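You operate a simulated robot arm through the tools that you are given. There is no shell and no other tool. Be economical: measure what you need, move in short steps, check, and stop when the job is done.

The job below is to be done with a simulated two-armed robot. You get a single attempt, and the scene is never put back.

JOB
Wind the hanging film back by the hand wheel.
Fine: stop button on the narrow control box in, main switch on the wide control box to OFF and teal lever to AIR OFF first; free the stop button after; leave the main switch off; no jogging.

Only the result counts: the job must be done as asked and must still hold three seconds after the hand-in. Knocking over, shifting, dropping, spilling or breaking anything else fails it.

ROBOT AND FRAMES
Two 7-joint arms with two-finger parallel grippers on one trunk, on a base that drives. Base frame: it is fixed to the floor where the robot stands at the start and does not move with it; the origin is under the middle of the robot, x ahead of it, y to its left, z up. Units: m, rad, N and s.
The left shoulder is at the start at [0.05, 0.165, 1.205], the right one opposite. With the tool pointing down near the work surface each hand reaches from about 0.24 to 0.7 m from the robot's upright axis, wherever it stands, measured 20 degrees to its own side. Places, roughly: stop button on the narrow control box [0.4, 0, 1.2]; main switch on the wide control box [0.8, 1.3, 0.9]; teal lever on the narrow control box [0.5, -0.2, 1]; hand wheel on the film roll [0.8, 1.1, 0.8]; narrow film unit [0.9, 0.5, 1]. Payload 3.91 kg a hand.
The TCP of each hand is the grasp point between the finger pads, 0.03 m short of the fingertips. In the tool frame z runs along the fingers and y along their closing line. The gripper opens to 0.11 m. The fingers are 0.02 m wide and 0.01 m thick; the gripper's body (0.048 by 0.112 m) begins 0.055 m behind the TCP.
Orientation is that of the tool frame in the base frame, as [roll, pitch, yaw] about the fixed x, y, z axes, in that order (R = Rz(yaw) Ry(pitch) Rx(roll)). With the fingers straight down and closing along the base's y, the tool's x points along the base's -x, its y along +y and its z along -z.

CONTROLS
- The arms move only by the tool play_rows. It takes "left_deltas", "right_deltas" or both (then of equal length, played together; a hand with none holds still); each is a list of rows, each a list of 7 numbers: the shift along the base's x, y, z in units of 100 mm (1.0 is 100 mm), then the turn, a rotation vector about the base's x, y, z in units of 60 degrees (1.0 is 60 degrees), then the closure in counts, from 0 (fully open) to 255 (shut). In form: [[dx, dy, dz, ax, ay, az, gripper], ...]. A call has 1 to 10 rows; each row is the pose to reach, as a shift and turn from the pose commanded when the call began. A call with a number of a shift or a turn outside -1 to 1 is refused whole. Each row takes 0.2 s and may step no farther than 0.05 m and 0.15 rad from the row before; otherwise, or with a gripper value out of range, the whole call is refused. A pose out of reach is approached as far as the arm can. The call stops where the force on the tool passes 90 N (or 10 N more than at its start, if that is more) or the arm is blocked; 0.2 s more then pass. The fingers move at their own pace (about 0.045 m/s each) and stop on an object; they squeeze with about 34 N. The grip force told is the motor's: it shows also when the fingers shut on nothing. Time passes only in rows, and 0.2 s behind the last, so rows that repeat a pose let the fingers close. It gives the time, the measured TCP pose, the force on the tool (base axes), the opening and the grip force at its end, in the units of the frame above (readings bear some noise).
- Cameras (640 x 400 px; columns grow to the right, rows downward): "scene" is now at [0.1112, -0.0355, 1.4126]; the picture's right is [-0.38, -0.92, 0.00], its down [-0.28, 0.12, -0.95] and it looks along [0.88, -0.37, -0.30] (base axes); focal length 214 px, centre (320, 200). "left" rides on the left gripper at [0.072, -0.017, -0.103] in its tool frame; the picture's right is [0.23, 0.97, 0.00], its down [-0.76, 0.18, -0.62] and it looks along [-0.61, 0.14, 0.78] (tool axes); focal length 222 px, centre (320, 200). "right" rides on the right gripper at [0.072, 0.017, -0.103] in its tool frame; the picture's right is [-0.23, 0.97, 0.00], its down [-0.76, -0.18, -0.62] and it looks along [-0.61, -0.14, 0.78] (tool axes); focal length 222 px, centre (320, 200). There is no depth. A picture from a camera that has moved, and an enlarged one, comes with that camera's place and axes in the base frame and with its lens. The place of the scene camera against the robot may be out by one fixed shift of up to 0.012 m in any direction.
- snapshot(camera): a new picture of that camera. It takes no simulated time.
- raise_lower(by): slides the trunk up (or, below 0, down) by that many m; the arms and the scene camera ride with it, the base frame stays. It gives what a move gives, with no picture.
- roll_base(legs): drives the robot by 1 to 6 legs, each [ahead, left, turn to the left] in m, m and rad, along the robot's own axes; the way and the turn of a leg run together, so that a leg with both is an arc; at most 1.5 m and 3.142 rad a leg. The arms and the cameras ride along, it lands a little off, and it stops where it bumps. It gives what a move gives.
- head_to(pan, tilt): turns the head with the scene camera to pan (to the left, within 1.396 rad either way) and tilt (down, from -0.506 to 1.204), counted from straight ahead of the robot. It gives what a move gives.
- close_up(camera, box): a new picture of the part [left, top, right, bottom] of that camera's present view, enlarged. It takes no simulated time.
- finish_job(): hands the job in; it is judged then, once.

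Work in short steps. Places have to be worked out from the pictures, the camera data and where the tool is seen: move nearer, look again, correct. Check each grasp and each placing, and mend what went wrong. You have 120 turns and 92 pictures in all, those below and enlarged ones among them. Open the grippers and draw the arms clear of the work before you hand the job in, unless the task says otherwise; then end with one line.

The tools are called as a command line: name --argument value ..., lists and objects as JSON in quotes. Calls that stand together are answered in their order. play_rows: Moves the arms, as the interface text tells. Its arguments: {"type":"object","properties":{"left_deltas":{"type":"array","items":{"type":"array","items":{"type":"number"}}},"right_deltas":{"type":"array","items":{"type":"array","items":{"type":"number"}}}},"required":[]} The other tools are called the same way: raise_lower (by) slides the trunk up or down; roll_base (legs) drives the base; head_to (pan, tilt) turns the head that bears the scene camera; snapshot (camera) takes a picture; close_up (camera, box) takes an enlarged picture of a part of a camera's view; finish_job () hands the job in.

At the start:

```text
time_s: 0.0
left_position: [0.3507, 0.0265, 1.3787]
left_ee_rot: [3.141, 0.0, 3.141]
left_ft_force: [0.0, 0.1, -1.2]
left_width: 0.1102
left_finger_force: 0.2
right_position: [0.3164, -0.3509, 1.0004]
right_ee_rot: [-3.141, 0.001, 3.141]
right_ft_force: [-0.6, -0.5, 0.1]
right_width: 0.1103
right_finger_force: 0.1
trunk travel left (down, up): [-0.425, 0.078]
robot x, y, heading: [0.0035, 0.0027, 0.002]
head pan, tilt: [-0.394, 0.305]
```

scene: 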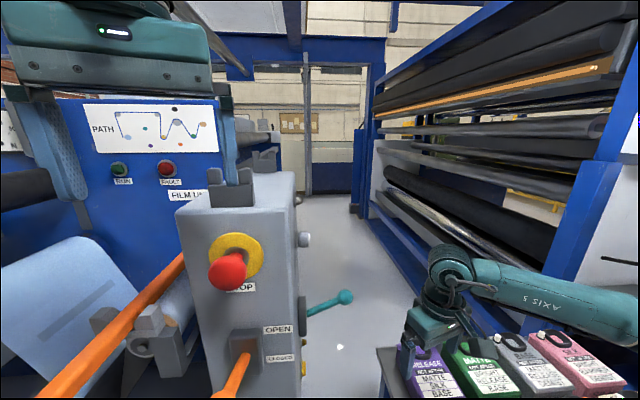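
right: 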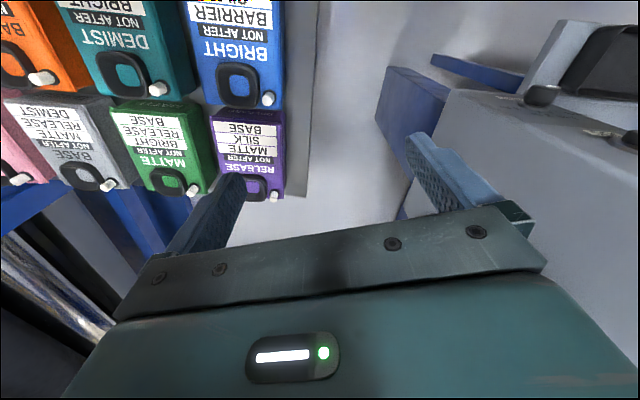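
left: 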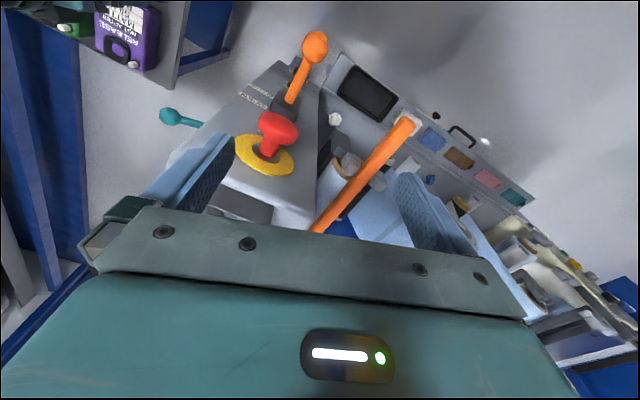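

The stop button sits on the narrow box right ahead, with the teal lever on its right side. I look around to the left for the wide box and the hand wheel.

close_up --camera "scene" --box '[160, 160, 380, 400]'

head_to --pan 0.8 --tilt 0.4

snapshot --camera "scene"

```text
1.67 times, centred on (270, 280) of scene
camera zoom: at [0.1112, -0.0355, 1.4126], right [-0.38, -0.92, 0.0], down [-0.28, 0.12, -0.95], along [0.88, -0.37, -0.3], focal length 358 px, centre (403, 67)
```

zoom: 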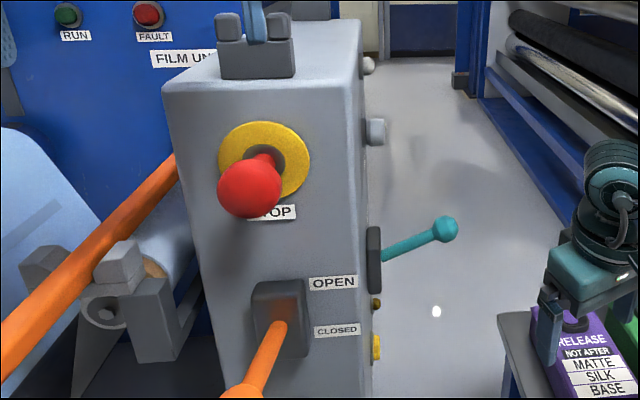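

```text
time_s: 1.4
left_position: [0.3532, 0.0269, 1.3793]
left_ee_rot: [-3.141, -0.001, -3.141]
left_ft_force: [0.1, -0.2, 0.0]
left_width: 0.11
left_finger_force: 0.1
right_position: [0.3161, -0.3512, 0.9997]
right_ee_rot: [-3.141, 0.0, 3.141]
right_ft_force: [0.0, -0.5, 1.3]
right_width: 0.1098
right_finger_force: 0.2
trunk travel left (down, up): [-0.425, 0.078]
robot x, y, heading: [0.0004, 0.0002, -0.002]
head pan, tilt: [0.799, 0.4]
```

```text
87 pictures are left
camera scene: at [0.0896, 0.0667, 1.4039], right [0.72, -0.7, 0.0], down [-0.27, -0.28, -0.92], along [0.64, 0.66, -0.39], focal length 214 px, centre (320, 200)
```

scene: 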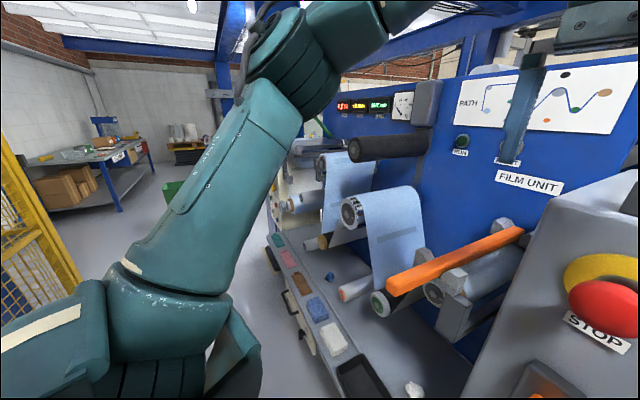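

Both views put the stop knob near [0.38, -0.02, 1.24], facing the robot. I lift the right hand clear of the bottles and back off a little to have room to point the left fingers forward.

play_rows --right_deltas '[[0, 0, 0.5, 0, 0, 0, 0], [0, 0, 1, 0, 0, 0, 0]]'

roll_base --legs '[[-0.2, 0, 0]]'

head_to --pan -0.1 --tilt 0.4

snapshot --camera "scene"

snapshot --camera "left"

snapshot --camera "right"

```text
time_s: 2.0
left_position: [0.3519, 0.0263, 1.3792]
left_ee_rot: [3.141, -0.001, 3.141]
left_ft_force: [-0.4, 0.2, 0.3]
left_width: 0.1099
left_finger_force: 0.1
right_position: [0.3153, -0.3517, 1.1016]
right_ee_rot: [3.142, 0.0, 3.142]
right_ft_force: [-1.0, 0.8, -0.4]
right_width: 0.11
right_finger_force: 0.0
trunk travel left (down, up): [-0.425, 0.078]
robot x, y, heading: [0.0, 0.0004, -0.0]
head pan, tilt: [0.799, 0.4]
```

```text
time_s: 3.6
left_position: [0.1529, 0.0259, 1.3787]
left_ee_rot: [3.141, -0.001, -3.141]
left_ft_force: [-0.6, 0.3, -0.1]
left_width: 0.1099
left_finger_force: 0.0
right_position: [0.1159, -0.3511, 1.1008]
right_ee_rot: [3.141, 0.001, -3.141]
right_ft_force: [0.3, -0.2, -1.0]
right_width: 0.1101
right_finger_force: 0.1
trunk travel left (down, up): [-0.425, 0.078]
robot x, y, heading: [-0.1971, 0.0026, -0.001]
head pan, tilt: [0.799, 0.4]
```

```text
time_s: 4.8
left_position: [0.1531, 0.0259, 1.38]
left_ee_rot: [3.141, 0.0, -3.141]
left_ft_force: [0.3, -0.6, 0.6]
left_width: 0.1098
left_finger_force: 0.1
right_position: [0.1178, -0.3526, 1.1009]
right_ee_rot: [3.139, 0.001, 3.142]
right_ft_force: [-0.1, -0.2, -0.8]
right_width: 0.1101
right_finger_force: 0.0
trunk travel left (down, up): [-0.425, 0.078]
robot x, y, heading: [-0.1956, -0.0009, -0.004]
head pan, tilt: [-0.099, 0.4]
```

```text
86 pictures are left
camera scene: at [-0.0813, -0.0088, 1.4039], right [-0.1, -1.0, 0.0], down [-0.39, 0.04, -0.92], along [0.92, -0.09, -0.39], focal length 214 px, centre (320, 200)
```

scene: 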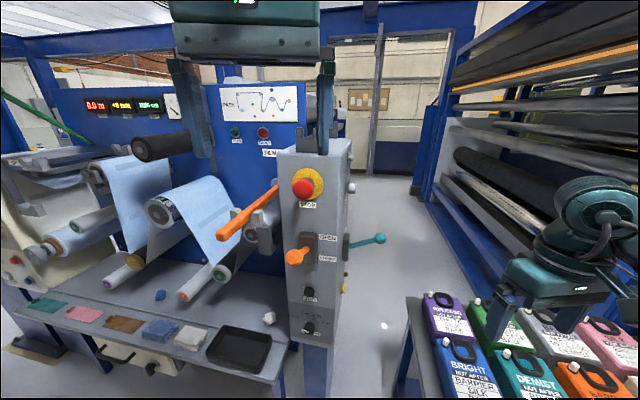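

```text
85 pictures are left
camera left: at [0.0806, 0.0097, 1.4813], right [-0.23, 0.97, 0.0], down [0.76, 0.18, 0.62], along [0.61, 0.14, -0.78], focal length 222 px, centre (320, 200)
```

left: 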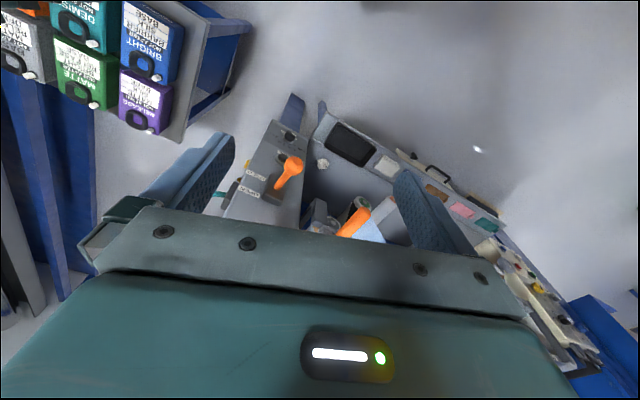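

```text
84 pictures are left
camera right: at [0.0446, -0.3354, 1.2039], right [0.23, 0.97, 0.0], down [0.76, -0.18, 0.62], along [0.61, -0.14, -0.78], focal length 222 px, centre (320, 200)
```

right: 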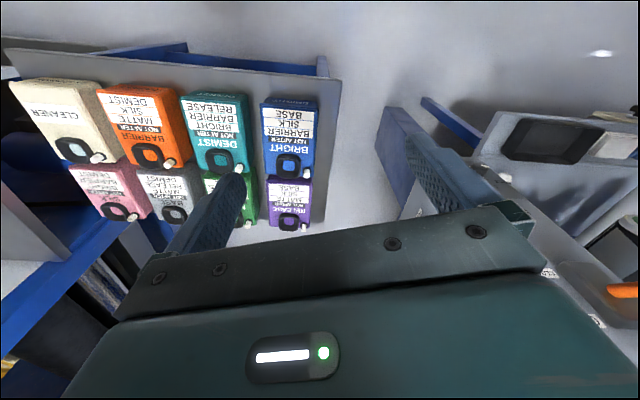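

The overview confirms the knob at about [0.379, -0.016, 1.238]. I turn the left hand to point forward with shut fingers, lining up ahead of the knob.

play_rows --left_deltas '[[0, -0.06, -0.1, 0, -0.142, 0, 255], [0, -0.12, -0.2, 0, -0.285, 0, 255], [0, -0.18, -0.3, 0, -0.428, 0, 255], [0, -0.24, -0.4, 0, -0.571, 0, 255], [0, -0.3, -0.5, 0, -0.714, 0, 255], [0, -0.36, -0.6, 0, -0.857, 0, 255], [0, -0.42, -0.7, 0, -1, 0, 255]]'

play_rows --left_deltas '[[0.15, 0, -0.17, 0, -0.125, 0, 255], [0.35, 0, -0.35, 0, -0.25, 0, 255], [0.55, 0, -0.5, 0, -0.375, 0, 255], [0.75, 0, -0.7, 0, -0.5, 0, 255], [0.95, 0, -0.7, 0, -0.5, 0, 255]]'

snapshot --camera "scene"

snapshot --camera "left"

```text
time_s: 6.4
left_position: [0.1526, -0.0168, 1.3094]
left_ee_rot: [-3.139, 1.048, -3.14]
left_ft_force: [-0.5, 0.1, -0.7]
left_width: 0.0002
left_finger_force: 32.0
right_position: [0.1176, -0.3516, 1.1011]
right_ee_rot: [3.141, 0.0, 3.139]
right_ft_force: [-0.3, -0.1, 0.4]
right_width: 0.1101
right_finger_force: 0.2
trunk travel left (down, up): [-0.425, 0.078]
robot x, y, heading: [-0.1977, 0.0024, -0.002]
head pan, tilt: [-0.099, 0.4]
```

```text
time_s: 7.6
left_position: [0.2484, -0.016, 1.2385]
left_ee_rot: [1.049, 1.569, 1.049]
left_ft_force: [0.7, 0.4, 0.5]
left_width: 0.0001
left_finger_force: 34.1
right_position: [0.1172, -0.3513, 1.1006]
right_ee_rot: [-3.141, 0.0, -3.141]
right_ft_force: [0.8, 0.1, 0.5]
right_width: 0.1099
right_finger_force: 0.0
trunk travel left (down, up): [-0.425, 0.078]
robot x, y, heading: [-0.1967, -0.0022, -0.001]
head pan, tilt: [-0.099, 0.4]
```

```text
83 pictures are left
camera scene: at [-0.0811, -0.0087, 1.4039], right [-0.1, -0.99, 0.0], down [-0.39, 0.04, -0.92], along [0.92, -0.09, -0.39], focal length 214 px, centre (320, 200)
```

scene: 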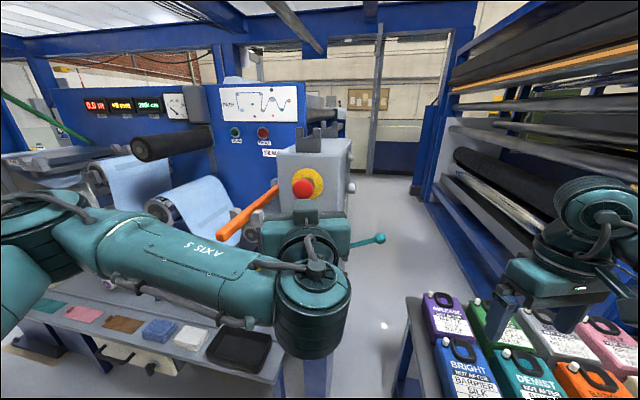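

```text
82 pictures are left
camera left: at [0.1456, -0.0315, 1.1654], right [0.0, 0.97, -0.23], down [-0.62, 0.18, 0.76], along [0.78, 0.14, 0.61], focal length 222 px, centre (320, 200)
```

left: 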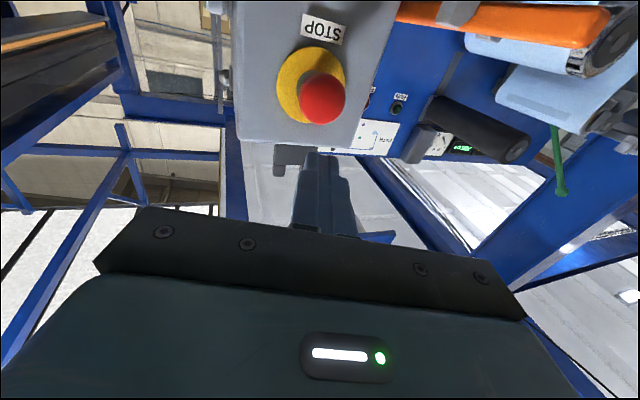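

The left camera refines the knob to about [0.386, -0.017, 1.225], with the face turned slightly (axis about [0.94,-0.34]). I yaw the hand and line up on that axis.

play_rows --left_deltas '[[0.15, 0.1, -0.05, 0, 0, -0.11, 255], [0.3, 0.2, -0.1, 0, 0, -0.22, 255], [0.48, 0.31, -0.135, 0, 0, -0.334, 255]]'

snapshot --camera "left"

close_up --camera "scene" --box '[240, 120, 400, 240]'

```text
time_s: 8.4
left_position: [0.2966, 0.015, 1.2239]
left_ee_rot: [0.504, 1.569, 0.15]
left_ft_force: [0.8, -0.3, 0.0]
left_width: 0.0
left_finger_force: 34.0
right_position: [0.1177, -0.3491, 1.1015]
right_ee_rot: [3.141, -0.001, -3.142]
right_ft_force: [0.0, -0.4, 0.8]
right_width: 0.11
right_finger_force: 0.1
trunk travel left (down, up): [-0.425, 0.078]
robot x, y, heading: [-0.1971, 0.0041, -0.001]
head pan, tilt: [-0.099, 0.4]
```

```text
81 pictures are left
camera left: at [0.1938, 0.0352, 1.1515], right [0.34, 0.91, -0.23], down [-0.52, 0.38, 0.76], along [0.78, -0.14, 0.61], focal length 222 px, centre (320, 200)
```

left: 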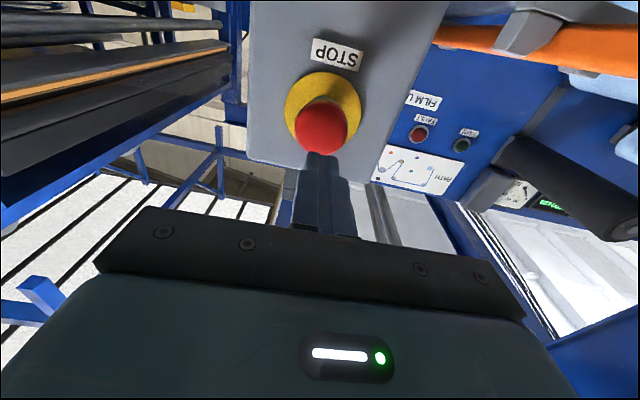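

```text
3.33 times, centred on (320, 180) of scene
camera zoom: at [-0.0811, -0.008, 1.4039], right [-0.1, -0.99, 0.0], down [-0.39, 0.04, -0.92], along [0.92, -0.09, -0.39], focal length 715 px, centre (320, 267)
```

zoom: 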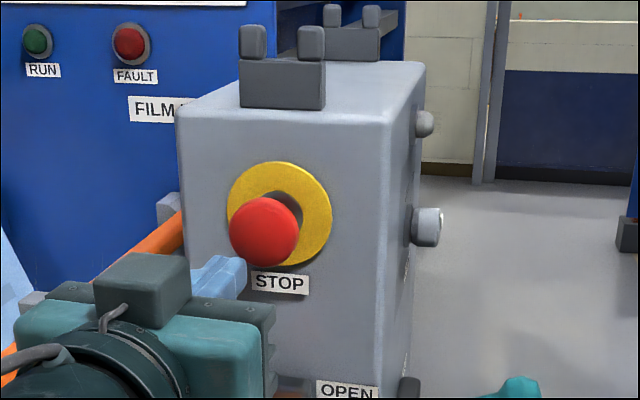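

Aligned. I press along the axis, watching the force.

play_rows --left_deltas '[[0.19, -0.07, 0, 0, 0, 0, 255], [0.33, -0.12, 0, 0, 0, 0, 255], [0.42, -0.153, 0, 0, 0, 0, 255], [0.47, -0.17, 0, 0, 0, 0, 255], [0.52, -0.187, 0, 0, 0, 0, 255], [0.56, -0.204, 0, 0, 0, 0, 255]]'

close_up --camera "scene" --box '[240, 120, 400, 240]'

```text
time_s: 9.8
left_position: [0.352, -0.0062, 1.2254]
left_ee_rot: [2.035, 1.568, 1.684]
left_ft_force: [0.6, 0.2, 0.5]
left_width: 0.0001
left_finger_force: 34.0
right_position: [0.118, -0.3524, 1.1008]
right_ee_rot: [3.141, 0.0, 3.139]
right_ft_force: [0.2, -0.3, 0.1]
right_width: 0.1099
right_finger_force: 0.0
trunk travel left (down, up): [-0.425, 0.078]
robot x, y, heading: [-0.1953, 0.0036, -0.001]
head pan, tilt: [-0.099, 0.4]
```

```text
3.33 times, centred on (320, 180) of scene
camera zoom: at [-0.0809, -0.0093, 1.4039], right [-0.1, -0.99, 0.0], down [-0.39, 0.04, -0.92], along [0.92, -0.09, -0.39], focal length 715 px, centre (320, 267)
```

zoom: 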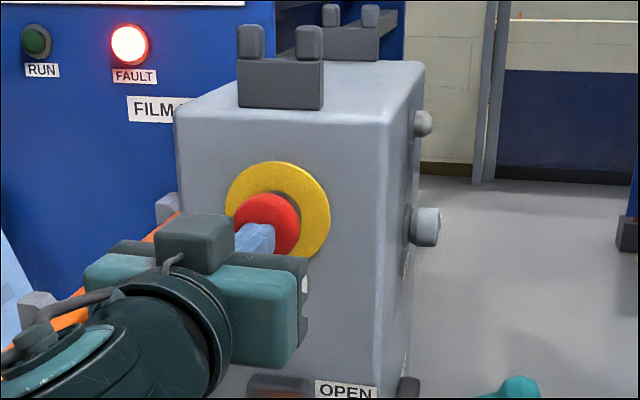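

The FAULT lamp came on and the button moved in. I back off and see whether it latched.

play_rows --left_deltas '[[-0.3, 0.11, 0, 0, 0, 0, 255], [-0.6, 0.22, 0, 0, 0, 0, 255], [-0.9, 0.33, 0, 0, 0, 0, 255]]'

snapshot --camera "scene"

close_up --camera "left" --box '[200, 0, 480, 175]'

```text
time_s: 10.6
left_position: [0.2623, 0.0276, 1.2252]
left_ee_rot: [1.627, 1.569, 1.278]
left_ft_force: [0.1, 0.0, 0.0]
left_width: 0.0002
left_finger_force: 34.2
right_position: [0.1169, -0.3517, 1.1003]
right_ee_rot: [-3.14, 0.001, 3.141]
right_ft_force: [0.8, -0.5, -0.3]
right_width: 0.11
right_finger_force: 0.0
trunk travel left (down, up): [-0.425, 0.078]
robot x, y, heading: [-0.1995, 0.0016, -0.004]
head pan, tilt: [-0.099, 0.4]
```

```text
78 pictures are left
camera scene: at [-0.0816, -0.0089, 1.404], right [-0.1, -0.99, 0.0], down [-0.39, 0.04, -0.92], along [0.92, -0.09, -0.39], focal length 214 px, centre (320, 200)
```

scene: 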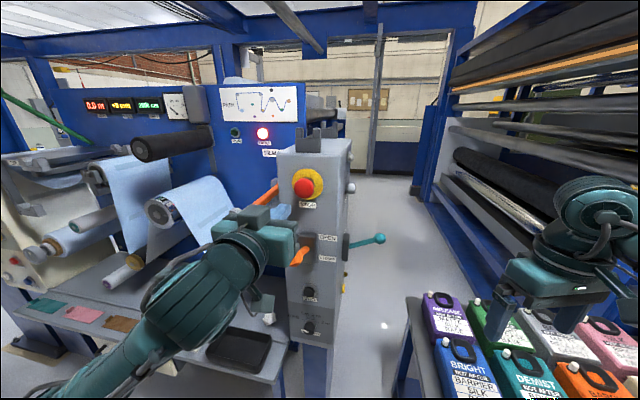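

```text
2.29 times, centred on (340, 88) of left
camera zoom: at [0.1593, 0.0474, 1.1526], right [0.33, 0.92, -0.23], down [-0.52, 0.38, 0.76], along [0.78, -0.14, 0.61], focal length 508 px, centre (274, 457)
```

zoom: 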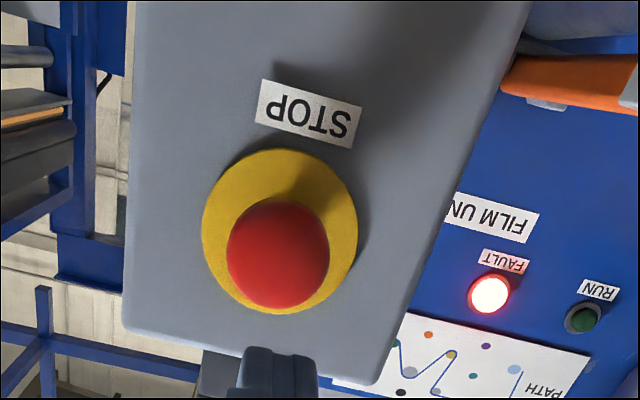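

Stop is latched in. Now the teal lever: I point the right hand forward and turned left, higher up, to look at the box's right side with its camera.

play_rows --right_deltas '[[0, 0, 0.15, 0, -0.142, 0, 0], [0, 0, 0.3, 0, -0.285, 0, 0], [0, 0, 0.45, 0, -0.428, 0, 0], [0, 0, 0.6, 0, -0.571, 0, 0], [0, 0, 0.7, 0, -0.714, 0, 0], [0, 0, 0.8, 0, -0.857, 0, 0], [0, 0, 0.9, 0, -1, 0, 0]]'

play_rows --right_deltas '[[0.2, 0, 0, 0, 0, 0.14, 0], [0.4, 0, 0, 0, 0, 0.28, 0], [0.6, 0, 0, 0, 0, 0.42, 0], [0.8, 0, 0, 0, 0, 0.5, 0]]'

snapshot --camera "right"

```text
time_s: 12.2
left_position: [0.2614, 0.026, 1.2251]
left_ee_rot: [1.559, 1.57, 1.209]
left_ft_force: [-0.2, -0.1, 0.8]
left_width: 0.0
left_finger_force: 34.2
right_position: [0.1447, -0.3853, 1.2156]
right_ee_rot: [3.139, 1.049, 3.139]
right_ft_force: [-0.1, -0.3, -0.7]
right_width: 0.1099
right_finger_force: 0.0
right hand out of reach, approached as far as the arm can: row 5, 6, 7
trunk travel left (down, up): [-0.425, 0.078]
robot x, y, heading: [-0.1991, -0.0023, 0.001]
head pan, tilt: [-0.099, 0.4]
```

```text
time_s: 13.2
left_position: [0.2656, 0.026, 1.2239]
left_ee_rot: [2.653, 1.569, 2.303]
left_ft_force: [0.7, -1.1, 0.7]
left_width: 0.0
left_finger_force: 33.7
right_position: [0.1799, -0.315, 1.1427]
right_ee_rot: [2.974, 0.838, -2.756]
right_ft_force: [0.3, 0.4, 2.3]
right_width: 0.1099
right_finger_force: 0.0
right hand out of reach, approached as far as the arm can: row 3, 4
trunk travel left (down, up): [-0.425, 0.078]
robot x, y, heading: [-0.1966, 0.0009, 0.002]
head pan, tilt: [-0.099, 0.4]
```

```text
76 pictures are left
camera right: at [0.0635, -0.3642, 1.1595], right [-0.33, 0.9, 0.28], down [0.17, -0.23, 0.96], along [0.93, 0.37, -0.08], focal length 222 px, centre (320, 200)
```

right: 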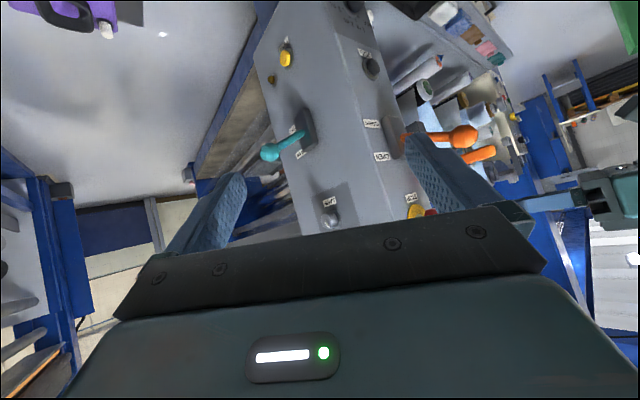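

close_up --camera "right" --box '[230, 90, 390, 190]'

```text
4.00 times, centred on (310, 140) of right
camera zoom: at [0.0635, -0.3642, 1.1595], right [-0.33, 0.9, 0.28], down [0.17, -0.23, 0.96], along [0.93, 0.37, -0.08], focal length 888 px, centre (360, 440)
```

zoom: 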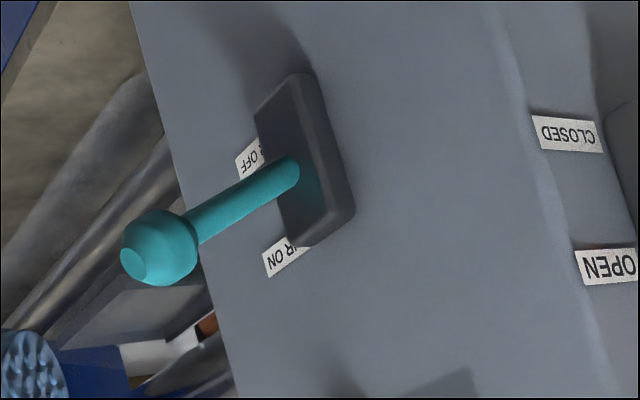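

Looking along that view (upside down), AIR ON is the upper label, AIR OFF the lower; the lever is up on AIR ON, ball near [0.517,-0.27,0.996]. I bring both hands back to pointing down, then drive nearer to press the ball down with the right hand.

play_rows --left_deltas '[[-0.25, 0.1, 0.1, 0, 0, 0.11, 255], [-0.5, 0.1, 0.2, 0, 0, 0.22, 255], [-0.75, 0.05, 0.35, 0, 0, 0.334, 255], [-1, 0, 0.5, 0, 0, 0.334, 255]]' --right_deltas '[[0, 0, 0, 0, 0, -0.125, 0], [0, 0, 0, 0, 0, -0.25, 0], [0, 0, 0, 0, 0, -0.375, 0], [0, 0, 0, 0, 0, -0.5, 0]]'

play_rows --left_deltas '[[0, 0, 0.14, 0, 0.142, 0, 255], [0, 0, 0.28, 0, 0.285, 0, 255], [0, 0, 0.42, 0, 0.428, 0, 255], [0, 0, 0.56, 0, 0.571, 0, 255], [0, 0, 0.7, 0, 0.714, 0, 255], [0, 0, 0.85, 0, 0.857, 0, 255], [0, 0, 1, 0, 1, 0, 255]]' --right_deltas '[[0, 0, 0, 0, 0.142, 0, 255], [0, 0, 0, 0, 0.285, 0, 255], [0, 0, 0, 0, 0.428, 0, 255], [0, 0, 0, 0, 0.571, 0, 255], [0, 0, 0, 0, 0.714, 0, 255], [0, 0, 0, 0, 0.857, 0, 255], [0, 0, 0, 0, 1, 0, 255]]'

play_rows --left_deltas '[[0, 0, 0, 0, 0.125, 0, 255], [0, 0, 0, 0, 0.25, 0, 255], [0, 0, 0, 0, 0.375, 0, 255], [0, 0, 0, 0, 0.5, 0, 255]]'

roll_base --legs '[[0.15, 0, 0]]'

head_to --pan -0.45 --tilt 0.5

snapshot --camera "scene"

```text
time_s: 14.2
left_position: [0.1619, 0.0282, 1.2762]
left_ee_rot: [2.395, 1.569, 2.397]
left_ft_force: [0.4, 0.3, 0.1]
left_width: 0.0
left_finger_force: 34.2
right_position: [0.1916, -0.3161, 1.2262]
right_ee_rot: [-3.141, 1.047, 3.139]
right_ft_force: [0.6, 0.4, 0.4]
right_width: 0.1103
right_finger_force: 0.0
right hand out of reach, approached as far as the arm can: row 4
trunk travel left (down, up): [-0.425, 0.078]
robot x, y, heading: [-0.1986, -0.0033, 0.002]
head pan, tilt: [-0.099, 0.4]
```

```text
time_s: 15.6
left_position: [0.3658, 0.0038, 1.2561]
left_ee_rot: [3.128, 0.657, -3.135]
left_ft_force: [-42.7, 27.2, 3.6]
left_width: 0.0
left_finger_force: 33.8
left hand out of reach, approached as far as the arm can: row 1, 2, 3, 4, 5, 6
right_position: [0.1847, -0.3101, 1.2292]
right_ee_rot: [-3.137, 0.188, -3.135]
right_ft_force: [0.2, 0.2, -0.4]
right_width: 0.0001
right_finger_force: 14.0
trunk travel left (down, up): [-0.425, 0.078]
robot x, y, heading: [-0.1982, 0.001, 0.005]
head pan, tilt: [-0.099, 0.4]
stopped in row 6 (left hand): the force on the tool passed its limit (the readings are from after the stop); the commanded pose is now the measured one
```

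```text
time_s: 16.0
left_position: [0.368, 0.0051, 1.2558]
left_ee_rot: [3.125, 0.592, 3.137]
left_ft_force: [-68.5, 15.8, 24.0]
left_width: 0.0
left_finger_force: 33.9
left hand out of reach, approached as far as the arm can: row 1, 2
right_position: [0.1755, -0.3082, 1.2327]
right_ee_rot: [-3.138, 0.198, -3.135]
right_ft_force: [0.0, 0.5, 0.5]
right_width: 0.0
right_finger_force: 34.2
trunk travel left (down, up): [-0.425, 0.078]
robot x, y, heading: [-0.2025, 0.0007, 0.003]
head pan, tilt: [-0.099, 0.4]
stopped in row 2 (left hand): the force on the tool passed its limit (the readings are from after the stop); the commanded pose is now the measured one
```

```text
time_s: 16.7
left_position: [0.3673, 0.0042, 1.2565]
left_ee_rot: [3.124, 0.588, 3.133]
left_ft_force: [-73.5, 22.1, -0.3]
left_width: 0.0
left_finger_force: 34.2
right_position: [0.1816, -0.3056, 1.2305]
right_ee_rot: [-3.137, 0.196, -3.131]
right_ft_force: [0.3, -0.3, -0.2]
right_width: 0.0
right_finger_force: 33.5
trunk travel left (down, up): [-0.425, 0.078]
robot x, y, heading: [-0.203, 0.002, 0.009]
head pan, tilt: [-0.099, 0.4]
stopped in leg 1: the force on the tool passed its limit (the readings are from after the stop); the commanded pose is now the measured one
```

```text
time_s: 17.6
left_position: [0.3662, 0.0037, 1.2559]
left_ee_rot: [3.124, 0.587, 3.134]
left_ft_force: [-85.3, 23.4, 2.2]
left_width: 0.0
left_finger_force: 34.2
right_position: [0.1775, -0.3081, 1.2317]
right_ee_rot: [-3.137, 0.196, -3.132]
right_ft_force: [-0.8, -0.6, -0.2]
right_width: 0.0002
right_finger_force: 33.8
trunk travel left (down, up): [-0.425, 0.078]
robot x, y, heading: [-0.2007, 0.0042, 0.002]
head pan, tilt: [-0.45, 0.499]
```

```text
74 pictures are left
camera scene: at [-0.1074, -0.0334, 1.3964], right [-0.43, -0.9, 0.0], down [-0.42, 0.2, -0.88], along [0.8, -0.38, -0.47], focal length 214 px, centre (320, 200)
```

scene: 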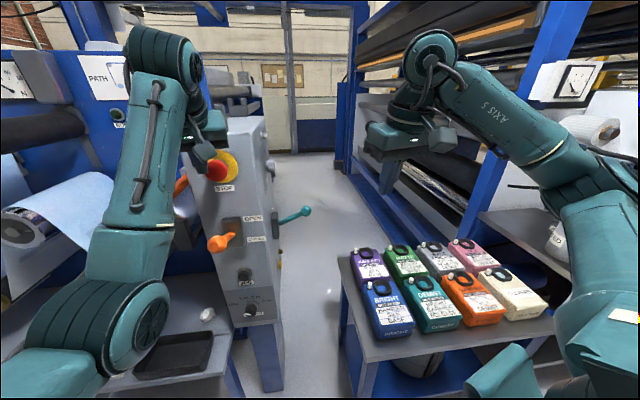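

The left arm strayed through an awkward posture and is leaning on the stop button face. I back it straight off toward the robot in small steps.

play_rows --left_deltas '[[-0.2, 0, 0, 0, 0, 0, 255], [-0.4, 0, 0, 0, 0, 0, 255], [-0.6, 0, 0, 0, 0, 0, 255]]'

snapshot --camera "scene"

```text
time_s: 18.4
left_position: [0.3675, 0.0053, 1.2565]
left_ee_rot: [3.124, 0.587, 3.134]
left_ft_force: [-85.5, 23.2, 3.6]
left_width: 0.0001
left_finger_force: 33.9
left hand out of reach, approached as far as the arm can: row 1, 2, 3
right_position: [0.1795, -0.3093, 1.2315]
right_ee_rot: [-3.139, 0.196, -3.135]
right_ft_force: [0.4, 0.4, 0.3]
right_width: 0.0001
right_finger_force: 34.0
trunk travel left (down, up): [-0.425, 0.078]
robot x, y, heading: [-0.1989, -0.0022, 0.002]
head pan, tilt: [-0.45, 0.499]
```

```text
73 pictures are left
camera scene: at [-0.1076, -0.0337, 1.3963], right [-0.43, -0.9, 0.0], down [-0.42, 0.2, -0.88], along [0.8, -0.38, -0.47], focal length 214 px, centre (320, 200)
```

scene: 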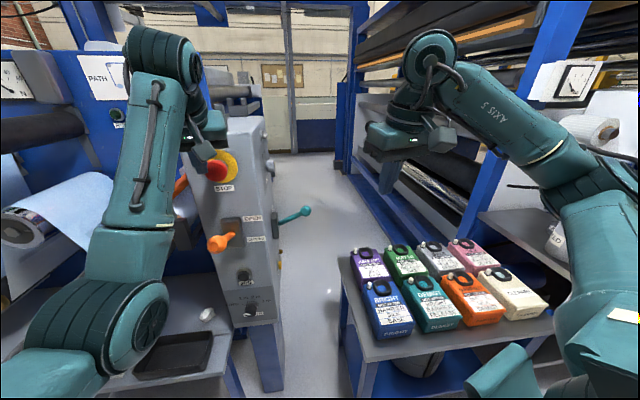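

The arm can't retract in this posture, so I drive the base back instead.

roll_base --legs '[[-0.12, 0, 0]]'

snapshot --camera "scene"

```text
time_s: 19.6
left_position: [0.2623, 0.001, 1.2487]
left_ee_rot: [3.121, 0.577, 3.133]
left_ft_force: [0.9, -0.7, 0.8]
left_width: 0.0
left_finger_force: 34.5
right_position: [0.0712, -0.312, 1.2259]
right_ee_rot: [3.141, 0.182, -3.135]
right_ft_force: [-0.4, -0.4, 0.1]
right_width: 0.0002
right_finger_force: 33.7
trunk travel left (down, up): [-0.425, 0.078]
robot x, y, heading: [-0.3167, 0.0009, 0.003]
head pan, tilt: [-0.45, 0.499]
```

```text
72 pictures are left
camera scene: at [-0.2116, -0.0383, 1.3948], right [-0.43, -0.9, 0.0], down [-0.43, 0.21, -0.88], along [0.79, -0.38, -0.48], focal length 214 px, centre (320, 200)
```

scene: 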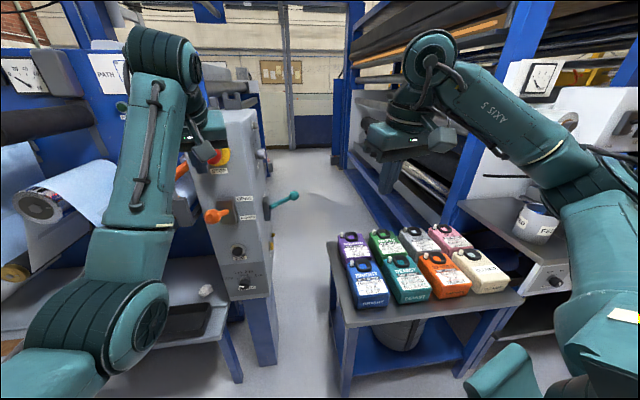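

Clear now. I level the left hand to point straight down with a small raise.

play_rows --left_deltas '[[-0.1, 0.1, 0.1, 0, 0.14, 0, 255], [-0.2, 0.2, 0.2, 0, 0.28, 0, 255], [-0.3, 0.3, 0.3, 0, 0.41, 0, 255], [-0.5, 0.4, 0.4, 0, 0.55, 0, 255]]' --right_deltas '[[0, 0, 0, 0, 0.06, 0, 255], [0, 0, 0, 0, 0.12, 0, 255], [0, 0, 0, 0, 0.174, 0, 255], [0, 0, 0, 0, 0.174, 0, 255]]'

```text
time_s: 20.6
left_position: [0.2116, 0.0391, 1.2891]
left_ee_rot: [3.123, 0.004, 3.141]
left_ft_force: [-0.6, -0.4, 0.7]
left_width: 0.0002
left_finger_force: 34.2
left hand out of reach, approached as far as the arm can: row 1, 2
right_position: [0.0729, -0.3156, 1.2253]
right_ee_rot: [3.137, 0.004, -3.136]
right_ft_force: [1.4, 0.1, 0.1]
right_width: 0.0003
right_finger_force: 33.5
trunk travel left (down, up): [-0.425, 0.078]
robot x, y, heading: [-0.3175, -0.0023, 0.001]
head pan, tilt: [-0.45, 0.499]
```

Both hands point down again. I draw the left hand in and up, then check before driving.

play_rows --left_deltas '[[-0.3, 0.15, 0.2, 0, 0, 0, 255], [-0.6, 0.3, 0.4, 0, 0, 0, 255], [-0.9, 0.45, 0.6, 0, 0, 0, 255], [-1, 0.6, 0.8, 0, 0, 0, 255]]'

```text
time_s: 21.6
left_position: [0.1135, 0.1018, 1.3679]
left_ee_rot: [3.126, 0.002, 3.135]
left_ft_force: [-0.3, -0.4, 0.1]
left_width: 0.0003
left_finger_force: 33.2
right_position: [0.072, -0.3136, 1.2262]
right_ee_rot: [3.14, 0.001, -3.134]
right_ft_force: [0.5, 0.2, -0.2]
right_width: 0.0001
right_finger_force: 33.8
trunk travel left (down, up): [-0.425, 0.078]
robot x, y, heading: [-0.322, 0.0019, 0.004]
head pan, tilt: [-0.45, 0.499]
```

I drive ahead 0.25 m and look at the lever.

roll_base --legs '[[0.25, 0, 0]]'

snapshot --camera "scene"

snapshot --camera "right"

```text
time_s: 23.4
left_position: [0.3617, 0.1028, 1.3673]
left_ee_rot: [3.126, 0.001, 3.136]
left_ft_force: [0.2, 0.3, 0.0]
left_width: 0.0001
left_finger_force: 33.9
right_position: [0.3221, -0.31, 1.2242]
right_ee_rot: [3.139, 0.0, -3.135]
right_ft_force: [1.8, -0.6, 0.1]
right_width: 0.0
right_finger_force: 34.3
trunk travel left (down, up): [-0.425, 0.078]
robot x, y, heading: [-0.0713, 0.0023, 0.004]
head pan, tilt: [-0.45, 0.499]
```

```text
71 pictures are left
camera scene: at [0.0381, -0.037, 1.3947], right [-0.43, -0.9, 0.0], down [-0.43, 0.21, -0.88], along [0.79, -0.38, -0.48], focal length 214 px, centre (320, 200)
```

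scene: 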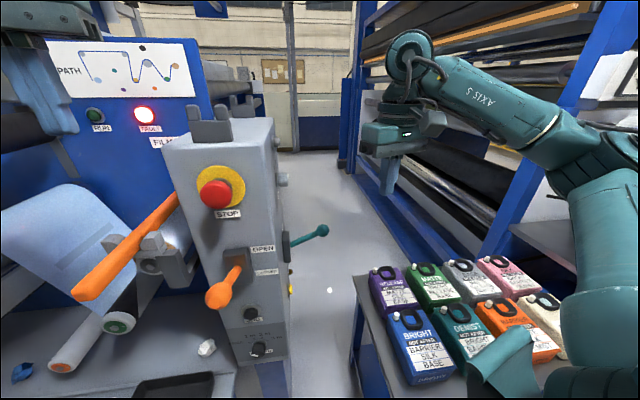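

```text
70 pictures are left
camera right: at [0.2495, -0.2959, 1.3281], right [0.22, 0.98, 0.0], down [0.76, -0.17, 0.62], along [0.61, -0.14, -0.78], focal length 222 px, centre (320, 200)
```

right: 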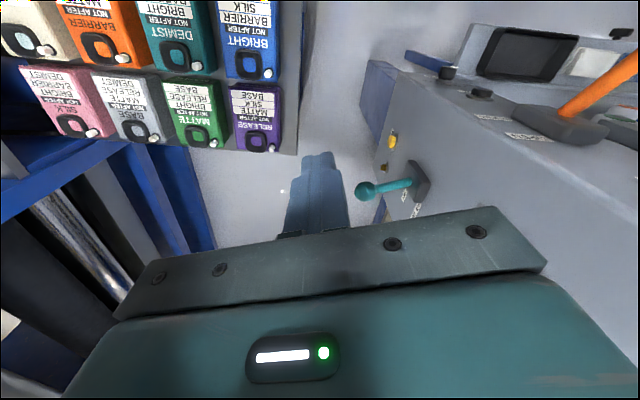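

Right-camera rays put the ball at [0.503, -0.268, 1.0]. I move the shut right fingers above it.

play_rows --right_deltas '[[0.4, 0.1, 0, 0, 0, 0, 255], [0.8, 0.2, -0.1, 0, 0, 0, 255], [1, 0.3, -0.4, 0, 0, 0, 255]]'

play_rows --right_deltas '[[0.4, 0.1, -0.2, 0, 0, 0, 255], [0.85, 0.22, -0.4, 0, 0, 0, 255], [0.85, 0.22, -0.8, 0, 0, 0, 255], [0.85, 0.22, -1, 0, 0, 0, 255]]'

snapshot --camera "right"

close_up --camera "scene" --box '[220, 140, 420, 300]'

```text
time_s: 24.2
left_position: [0.3614, 0.1016, 1.3666]
left_ee_rot: [3.125, -0.001, 3.135]
left_ft_force: [-0.3, -0.7, -0.1]
left_width: 0.0
left_finger_force: 34.0
right_position: [0.4233, -0.2811, 1.1854]
right_ee_rot: [3.141, 0.002, -3.135]
right_ft_force: [-0.5, 0.6, 0.5]
right_width: 0.0001
right_finger_force: 34.4
trunk travel left (down, up): [-0.425, 0.078]
robot x, y, heading: [-0.0693, 0.001, 0.007]
head pan, tilt: [-0.45, 0.499]
```

```text
refused: row 2 steps farther than a row can; nothing moved
```

```text
69 pictures are left
camera right: at [0.3509, -0.2659, 1.2882], right [0.22, 0.98, 0.0], down [0.76, -0.17, 0.62], along [0.61, -0.14, -0.78], focal length 222 px, centre (320, 200)
```

right: 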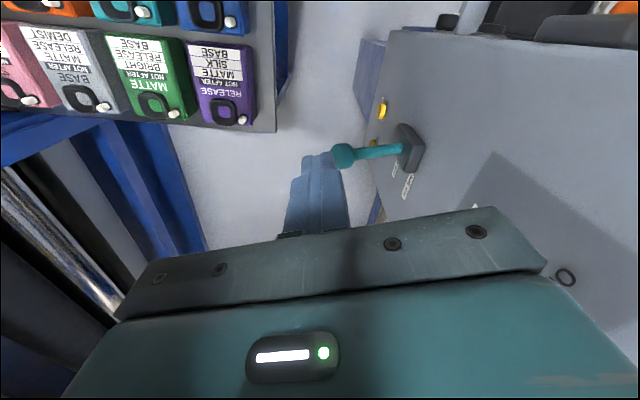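

```text
2.50 times, centred on (320, 220) of scene
camera zoom: at [0.0381, -0.037, 1.3947], right [-0.43, -0.9, 0.0], down [-0.43, 0.21, -0.88], along [0.79, -0.38, -0.48], focal length 536 px, centre (320, 150)
```

zoom: 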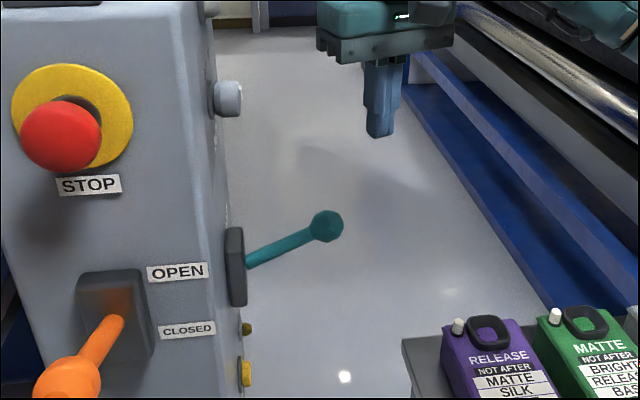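

The ball is confirmed at [0.503,-0.266,1.0]. I continue above it in smaller steps.

play_rows --right_deltas '[[0.4, 0.1, -0.2, 0, 0, 0, 255], [0.83, 0.22, -0.3, 0, 0, 0, 255], [0.83, 0.22, -0.7, 0, 0, 0, 255], [0.83, 0.22, -1, 0, 0, 0, 255]]'

snapshot --camera "right"

close_up --camera "scene" --box '[220, 140, 420, 300]'

```text
time_s: 25.2
left_position: [0.3615, 0.103, 1.367]
left_ee_rot: [3.126, 0.001, 3.136]
left_ft_force: [-0.9, -0.1, 0.0]
left_width: 0.0004
left_finger_force: 33.4
right_position: [0.5065, -0.2585, 1.085]
right_ee_rot: [3.14, 0.001, -3.136]
right_ft_force: [-1.2, 0.4, 0.7]
right_width: 0.0001
right_finger_force: 34.0
trunk travel left (down, up): [-0.425, 0.078]
robot x, y, heading: [-0.0701, 0.0036, 0.007]
head pan, tilt: [-0.45, 0.499]
```

```text
67 pictures are left
camera right: at [0.4327, -0.2435, 1.1878], right [0.22, 0.98, 0.0], down [0.76, -0.17, 0.62], along [0.61, -0.14, -0.78], focal length 222 px, centre (320, 200)
```

right: 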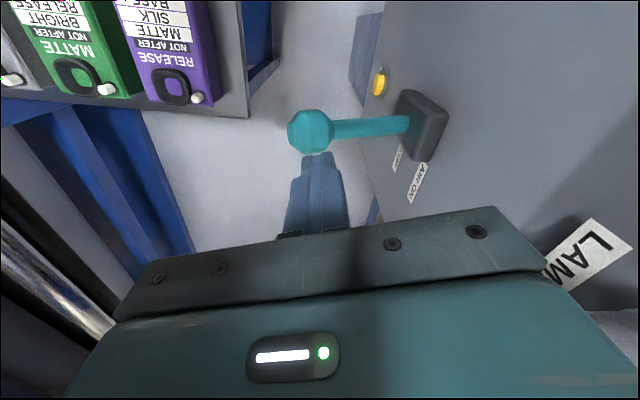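

```text
2.50 times, centred on (320, 220) of scene
camera zoom: at [0.0377, -0.0368, 1.3948], right [-0.43, -0.9, 0.0], down [-0.43, 0.21, -0.88], along [0.79, -0.38, -0.48], focal length 536 px, centre (320, 150)
```

zoom: 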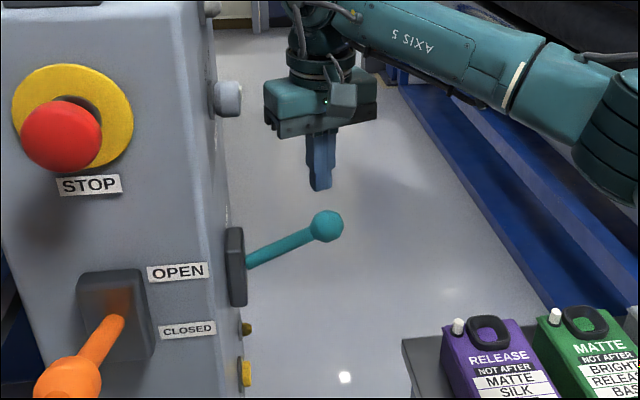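

Aligned over the ball/shaft. I press down in steps.

play_rows --right_deltas '[[0, 0, -0.2, 0, 0, 0, 255], [0, 0, -0.35, 0, 0, 0, 255], [0, 0, -0.5, 0, 0, 0, 255], [0, 0, -0.65, 0, 0, 0, 255], [0, 0, -0.8, 0, 0, 0, 255], [0, 0, -0.95, 0, 0, 0, 255]]'

close_up --camera "scene" --box '[220, 140, 420, 300]'

```text
time_s: 26.6
left_position: [0.3615, 0.1032, 1.3667]
left_ee_rot: [3.125, 0.001, 3.137]
left_ft_force: [0.3, 0.3, -0.8]
left_width: 0.0001
left_finger_force: 33.9
right_position: [0.5048, -0.2595, 0.9885]
right_ee_rot: [3.139, 0.003, -3.135]
right_ft_force: [-0.2, 0.6, 0.5]
right_width: 0.0
right_finger_force: 33.8
trunk travel left (down, up): [-0.425, 0.078]
robot x, y, heading: [-0.0703, 0.0033, 0.007]
head pan, tilt: [-0.45, 0.499]
```

```text
2.50 times, centred on (320, 220) of scene
camera zoom: at [0.0376, -0.0369, 1.3947], right [-0.43, -0.9, 0.0], down [-0.43, 0.21, -0.88], along [0.79, -0.38, -0.48], focal length 536 px, centre (320, 150)
```

zoom: 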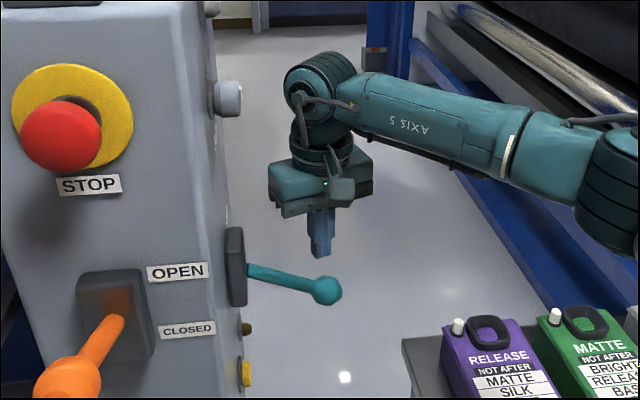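

The lever snapped down to AIR OFF. I lift the right hand away and confirm.

play_rows --right_deltas '[[0, 0, 0.4, 0, 0, 0, 255], [-0.2, 0, 0.8, 0, 0, 0, 255], [-0.6, 0, 1, 0, 0, 0, 255]]'

close_up --camera "right" --box '[260, 50, 460, 200]'

```text
time_s: 27.4
left_position: [0.3599, 0.1019, 1.3685]
left_ee_rot: [3.124, 0.002, 3.134]
left_ft_force: [0.9, -0.4, 1.0]
left_width: 0.0
left_finger_force: 34.2
right_position: [0.4443, -0.2618, 1.0914]
right_ee_rot: [3.141, 0.002, -3.134]
right_ft_force: [0.1, -0.6, -0.3]
right_width: 0.0
right_finger_force: 34.3
trunk travel left (down, up): [-0.425, 0.078]
robot x, y, heading: [-0.0672, -0.0017, 0.005]
head pan, tilt: [-0.45, 0.499]
```

```text
2.67 times, centred on (360, 125) of right
camera zoom: at [0.3715, -0.2458, 1.1945], right [0.22, 0.98, 0.0], down [0.76, -0.17, 0.62], along [0.61, -0.14, -0.78], focal length 592 px, centre (213, 400)
```

zoom: 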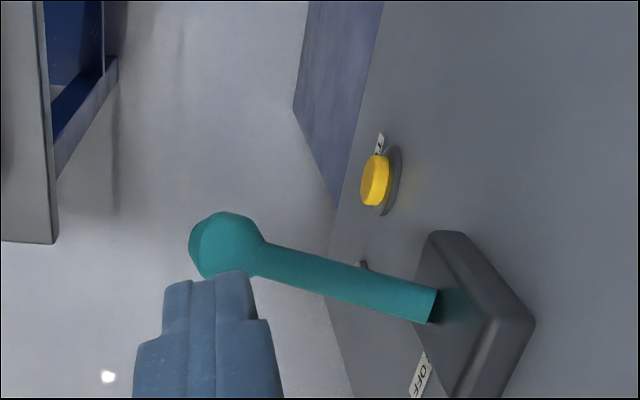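

The lever sits low next to the OFF label. I raise the right hand, back off well clear, and look left toward the wide unit.

play_rows --right_deltas '[[-0.4, 0, 0.3, 0, 0, 0, 255], [-0.8, -0.1, 0.6, 0, 0, 0, 255], [-1, -0.3, 1, 0, 0, 0, 255]]'

roll_base --legs '[[-0.35, 0, 0], [0, 0.5, 0]]'

head_to --pan 0.35 --tilt 0.35

snapshot --camera "scene"

```text
refused: row 2 steps farther than a row can; nothing moved
```

```text
time_s: 32.2
left_position: [0.0023, 0.6001, 1.3675]
left_ee_rot: [3.127, 0.0, 3.134]
left_ft_force: [0.2, -0.2, -0.3]
left_width: 0.0
left_finger_force: 34.0
right_position: [0.0866, 0.2366, 1.0912]
right_ee_rot: [3.142, 0.0, -3.132]
right_ft_force: [-0.1, -0.9, -0.1]
right_width: 0.0
right_finger_force: 34.2
trunk travel left (down, up): [-0.425, 0.078]
robot x, y, heading: [-0.4291, 0.4994, 0.006]
head pan, tilt: [-0.45, 0.499]
```

```text
time_s: 33.4
left_position: [0.0019, 0.6003, 1.3673]
left_ee_rot: [3.124, 0.0, 3.135]
left_ft_force: [0.6, -0.1, 0.5]
left_width: 0.0001
left_finger_force: 33.7
right_position: [0.088, 0.2355, 1.0911]
right_ee_rot: [3.142, 0.002, -3.132]
right_ft_force: [0.3, -0.2, -0.2]
right_width: 0.0002
right_finger_force: 33.8
trunk travel left (down, up): [-0.425, 0.078]
robot x, y, heading: [-0.4256, 0.4973, 0.006]
head pan, tilt: [0.351, 0.351]
```

```text
63 pictures are left
camera scene: at [-0.3162, 0.5319, 1.4084], right [0.35, -0.94, 0.0], down [-0.32, -0.12, -0.94], along [0.88, 0.33, -0.34], focal length 214 px, centre (320, 200)
```

scene: 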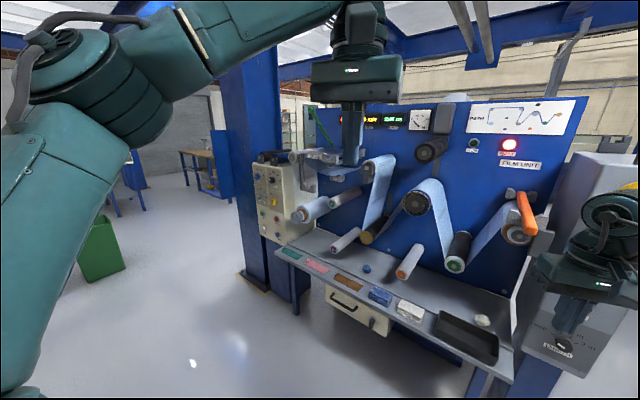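

Nothing was touched on the way. The beige wide control box stands at the left of the frame; I zoom on it and the rolls.

close_up --camera "scene" --box '[240, 140, 400, 260]'

close_up --camera "scene" --box '[360, 90, 560, 300]'

```text
3.33 times, centred on (320, 200) of scene
camera zoom: at [-0.3162, 0.5319, 1.4084], right [0.35, -0.94, 0.0], down [-0.32, -0.12, -0.94], along [0.88, 0.33, -0.34], focal length 715 px, centre (320, 200)
```

zoom: 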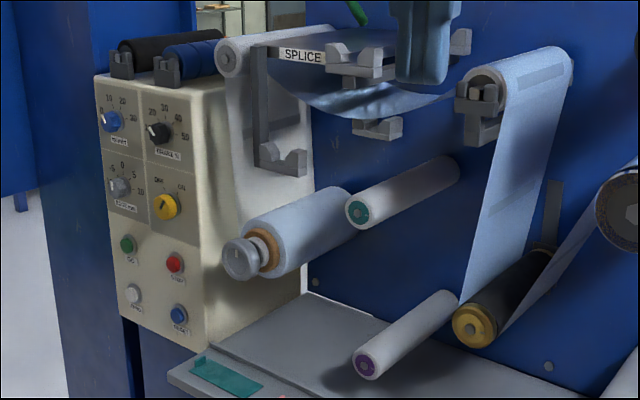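

```text
1.90 times, centred on (460, 195) of scene
camera zoom: at [-0.3162, 0.5319, 1.4084], right [0.35, -0.94, 0.0], down [-0.32, -0.12, -0.94], along [0.88, 0.33, -0.34], focal length 408 px, centre (53, 210)
```

zoom: 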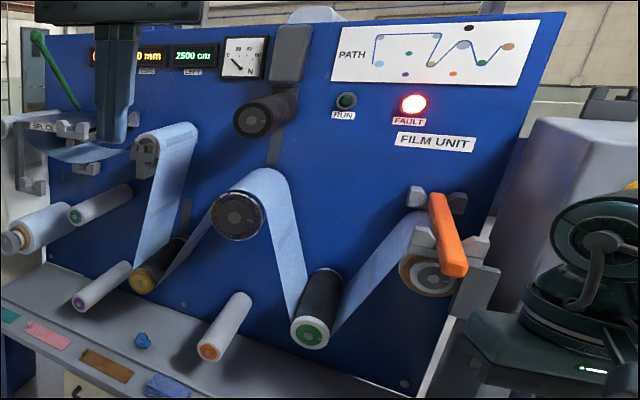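

The yellow main switch (OFF/ON) is near [0.8,1.27,0.93], and the grey hand wheel on the film roll near [0.8,1.11,0.84]; film sags at the splice table above it. I tuck the right hand in, then drive left and ahead.

play_rows --right_deltas '[[-0.4, 0, 0.2, 0, 0, 0, 255], [-0.75, -0.1, 0.5, 0, 0, 0, 255], [-1, -0.2, 0.85, 0, 0, 0, 255]]'

roll_base --legs '[[0, 0.6, 0], [0.35, 0, 0]]'

head_to --pan 0.1 --tilt 0.55

snapshot --camera "scene"

```text
time_s: 34.2
left_position: [-0.0002, 0.6, 1.3691]
left_ee_rot: [3.126, 0.002, 3.136]
left_ft_force: [-0.6, 0.1, 0.0]
left_width: 0.0002
left_finger_force: 34.0
right_position: [-0.0153, 0.2192, 1.1761]
right_ee_rot: [3.14, 0.001, -3.132]
right_ft_force: [-0.1, -1.0, 0.0]
right_width: 0.0
right_finger_force: 33.6
trunk travel left (down, up): [-0.425, 0.078]
robot x, y, heading: [-0.4313, 0.5021, 0.005]
head pan, tilt: [0.351, 0.351]
```

```text
time_s: 36.4
left_position: [0.0684, 0.9232, 1.3663]
left_ee_rot: [3.127, 0.001, 3.139]
left_ft_force: [1.1, 0.5, 0.1]
left_width: 0.0001
left_finger_force: 34.4
right_position: [0.0542, 0.5418, 1.1764]
right_ee_rot: [-3.138, 0.0, -3.129]
right_ft_force: [0.5, 1.0, 0.1]
right_width: 0.0003
right_finger_force: 34.8
trunk travel left (down, up): [-0.425, 0.078]
robot x, y, heading: [-0.3631, 0.8169, 0.013]
head pan, tilt: [0.351, 0.351]
stopped in leg 1: the robot was blocked; the commanded pose is now the measured one
```

```text
time_s: 37.2
left_position: [0.0672, 0.9188, 1.3678]
left_ee_rot: [3.121, 0.001, 3.137]
left_ft_force: [0.4, 0.4, 0.1]
left_width: 0.0
left_finger_force: 34.4
right_position: [0.0527, 0.5372, 1.1746]
right_ee_rot: [3.141, 0.001, -3.131]
right_ft_force: [-0.8, -0.3, 0.2]
right_width: 0.0
right_finger_force: 33.8
trunk travel left (down, up): [-0.425, 0.078]
robot x, y, heading: [-0.3631, 0.8152, 0.011]
head pan, tilt: [0.099, 0.55]
```

```text
60 pictures are left
camera scene: at [-0.2491, 0.8273, 1.3902], right [0.11, -0.99, 0.0], down [-0.52, -0.06, -0.85], along [0.85, 0.1, -0.52], focal length 214 px, centre (320, 200)
```

scene: 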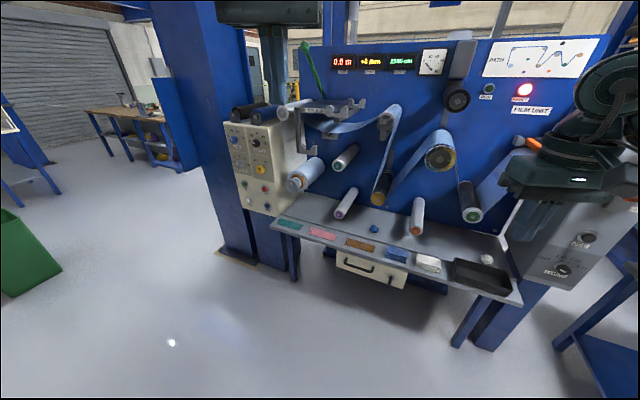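

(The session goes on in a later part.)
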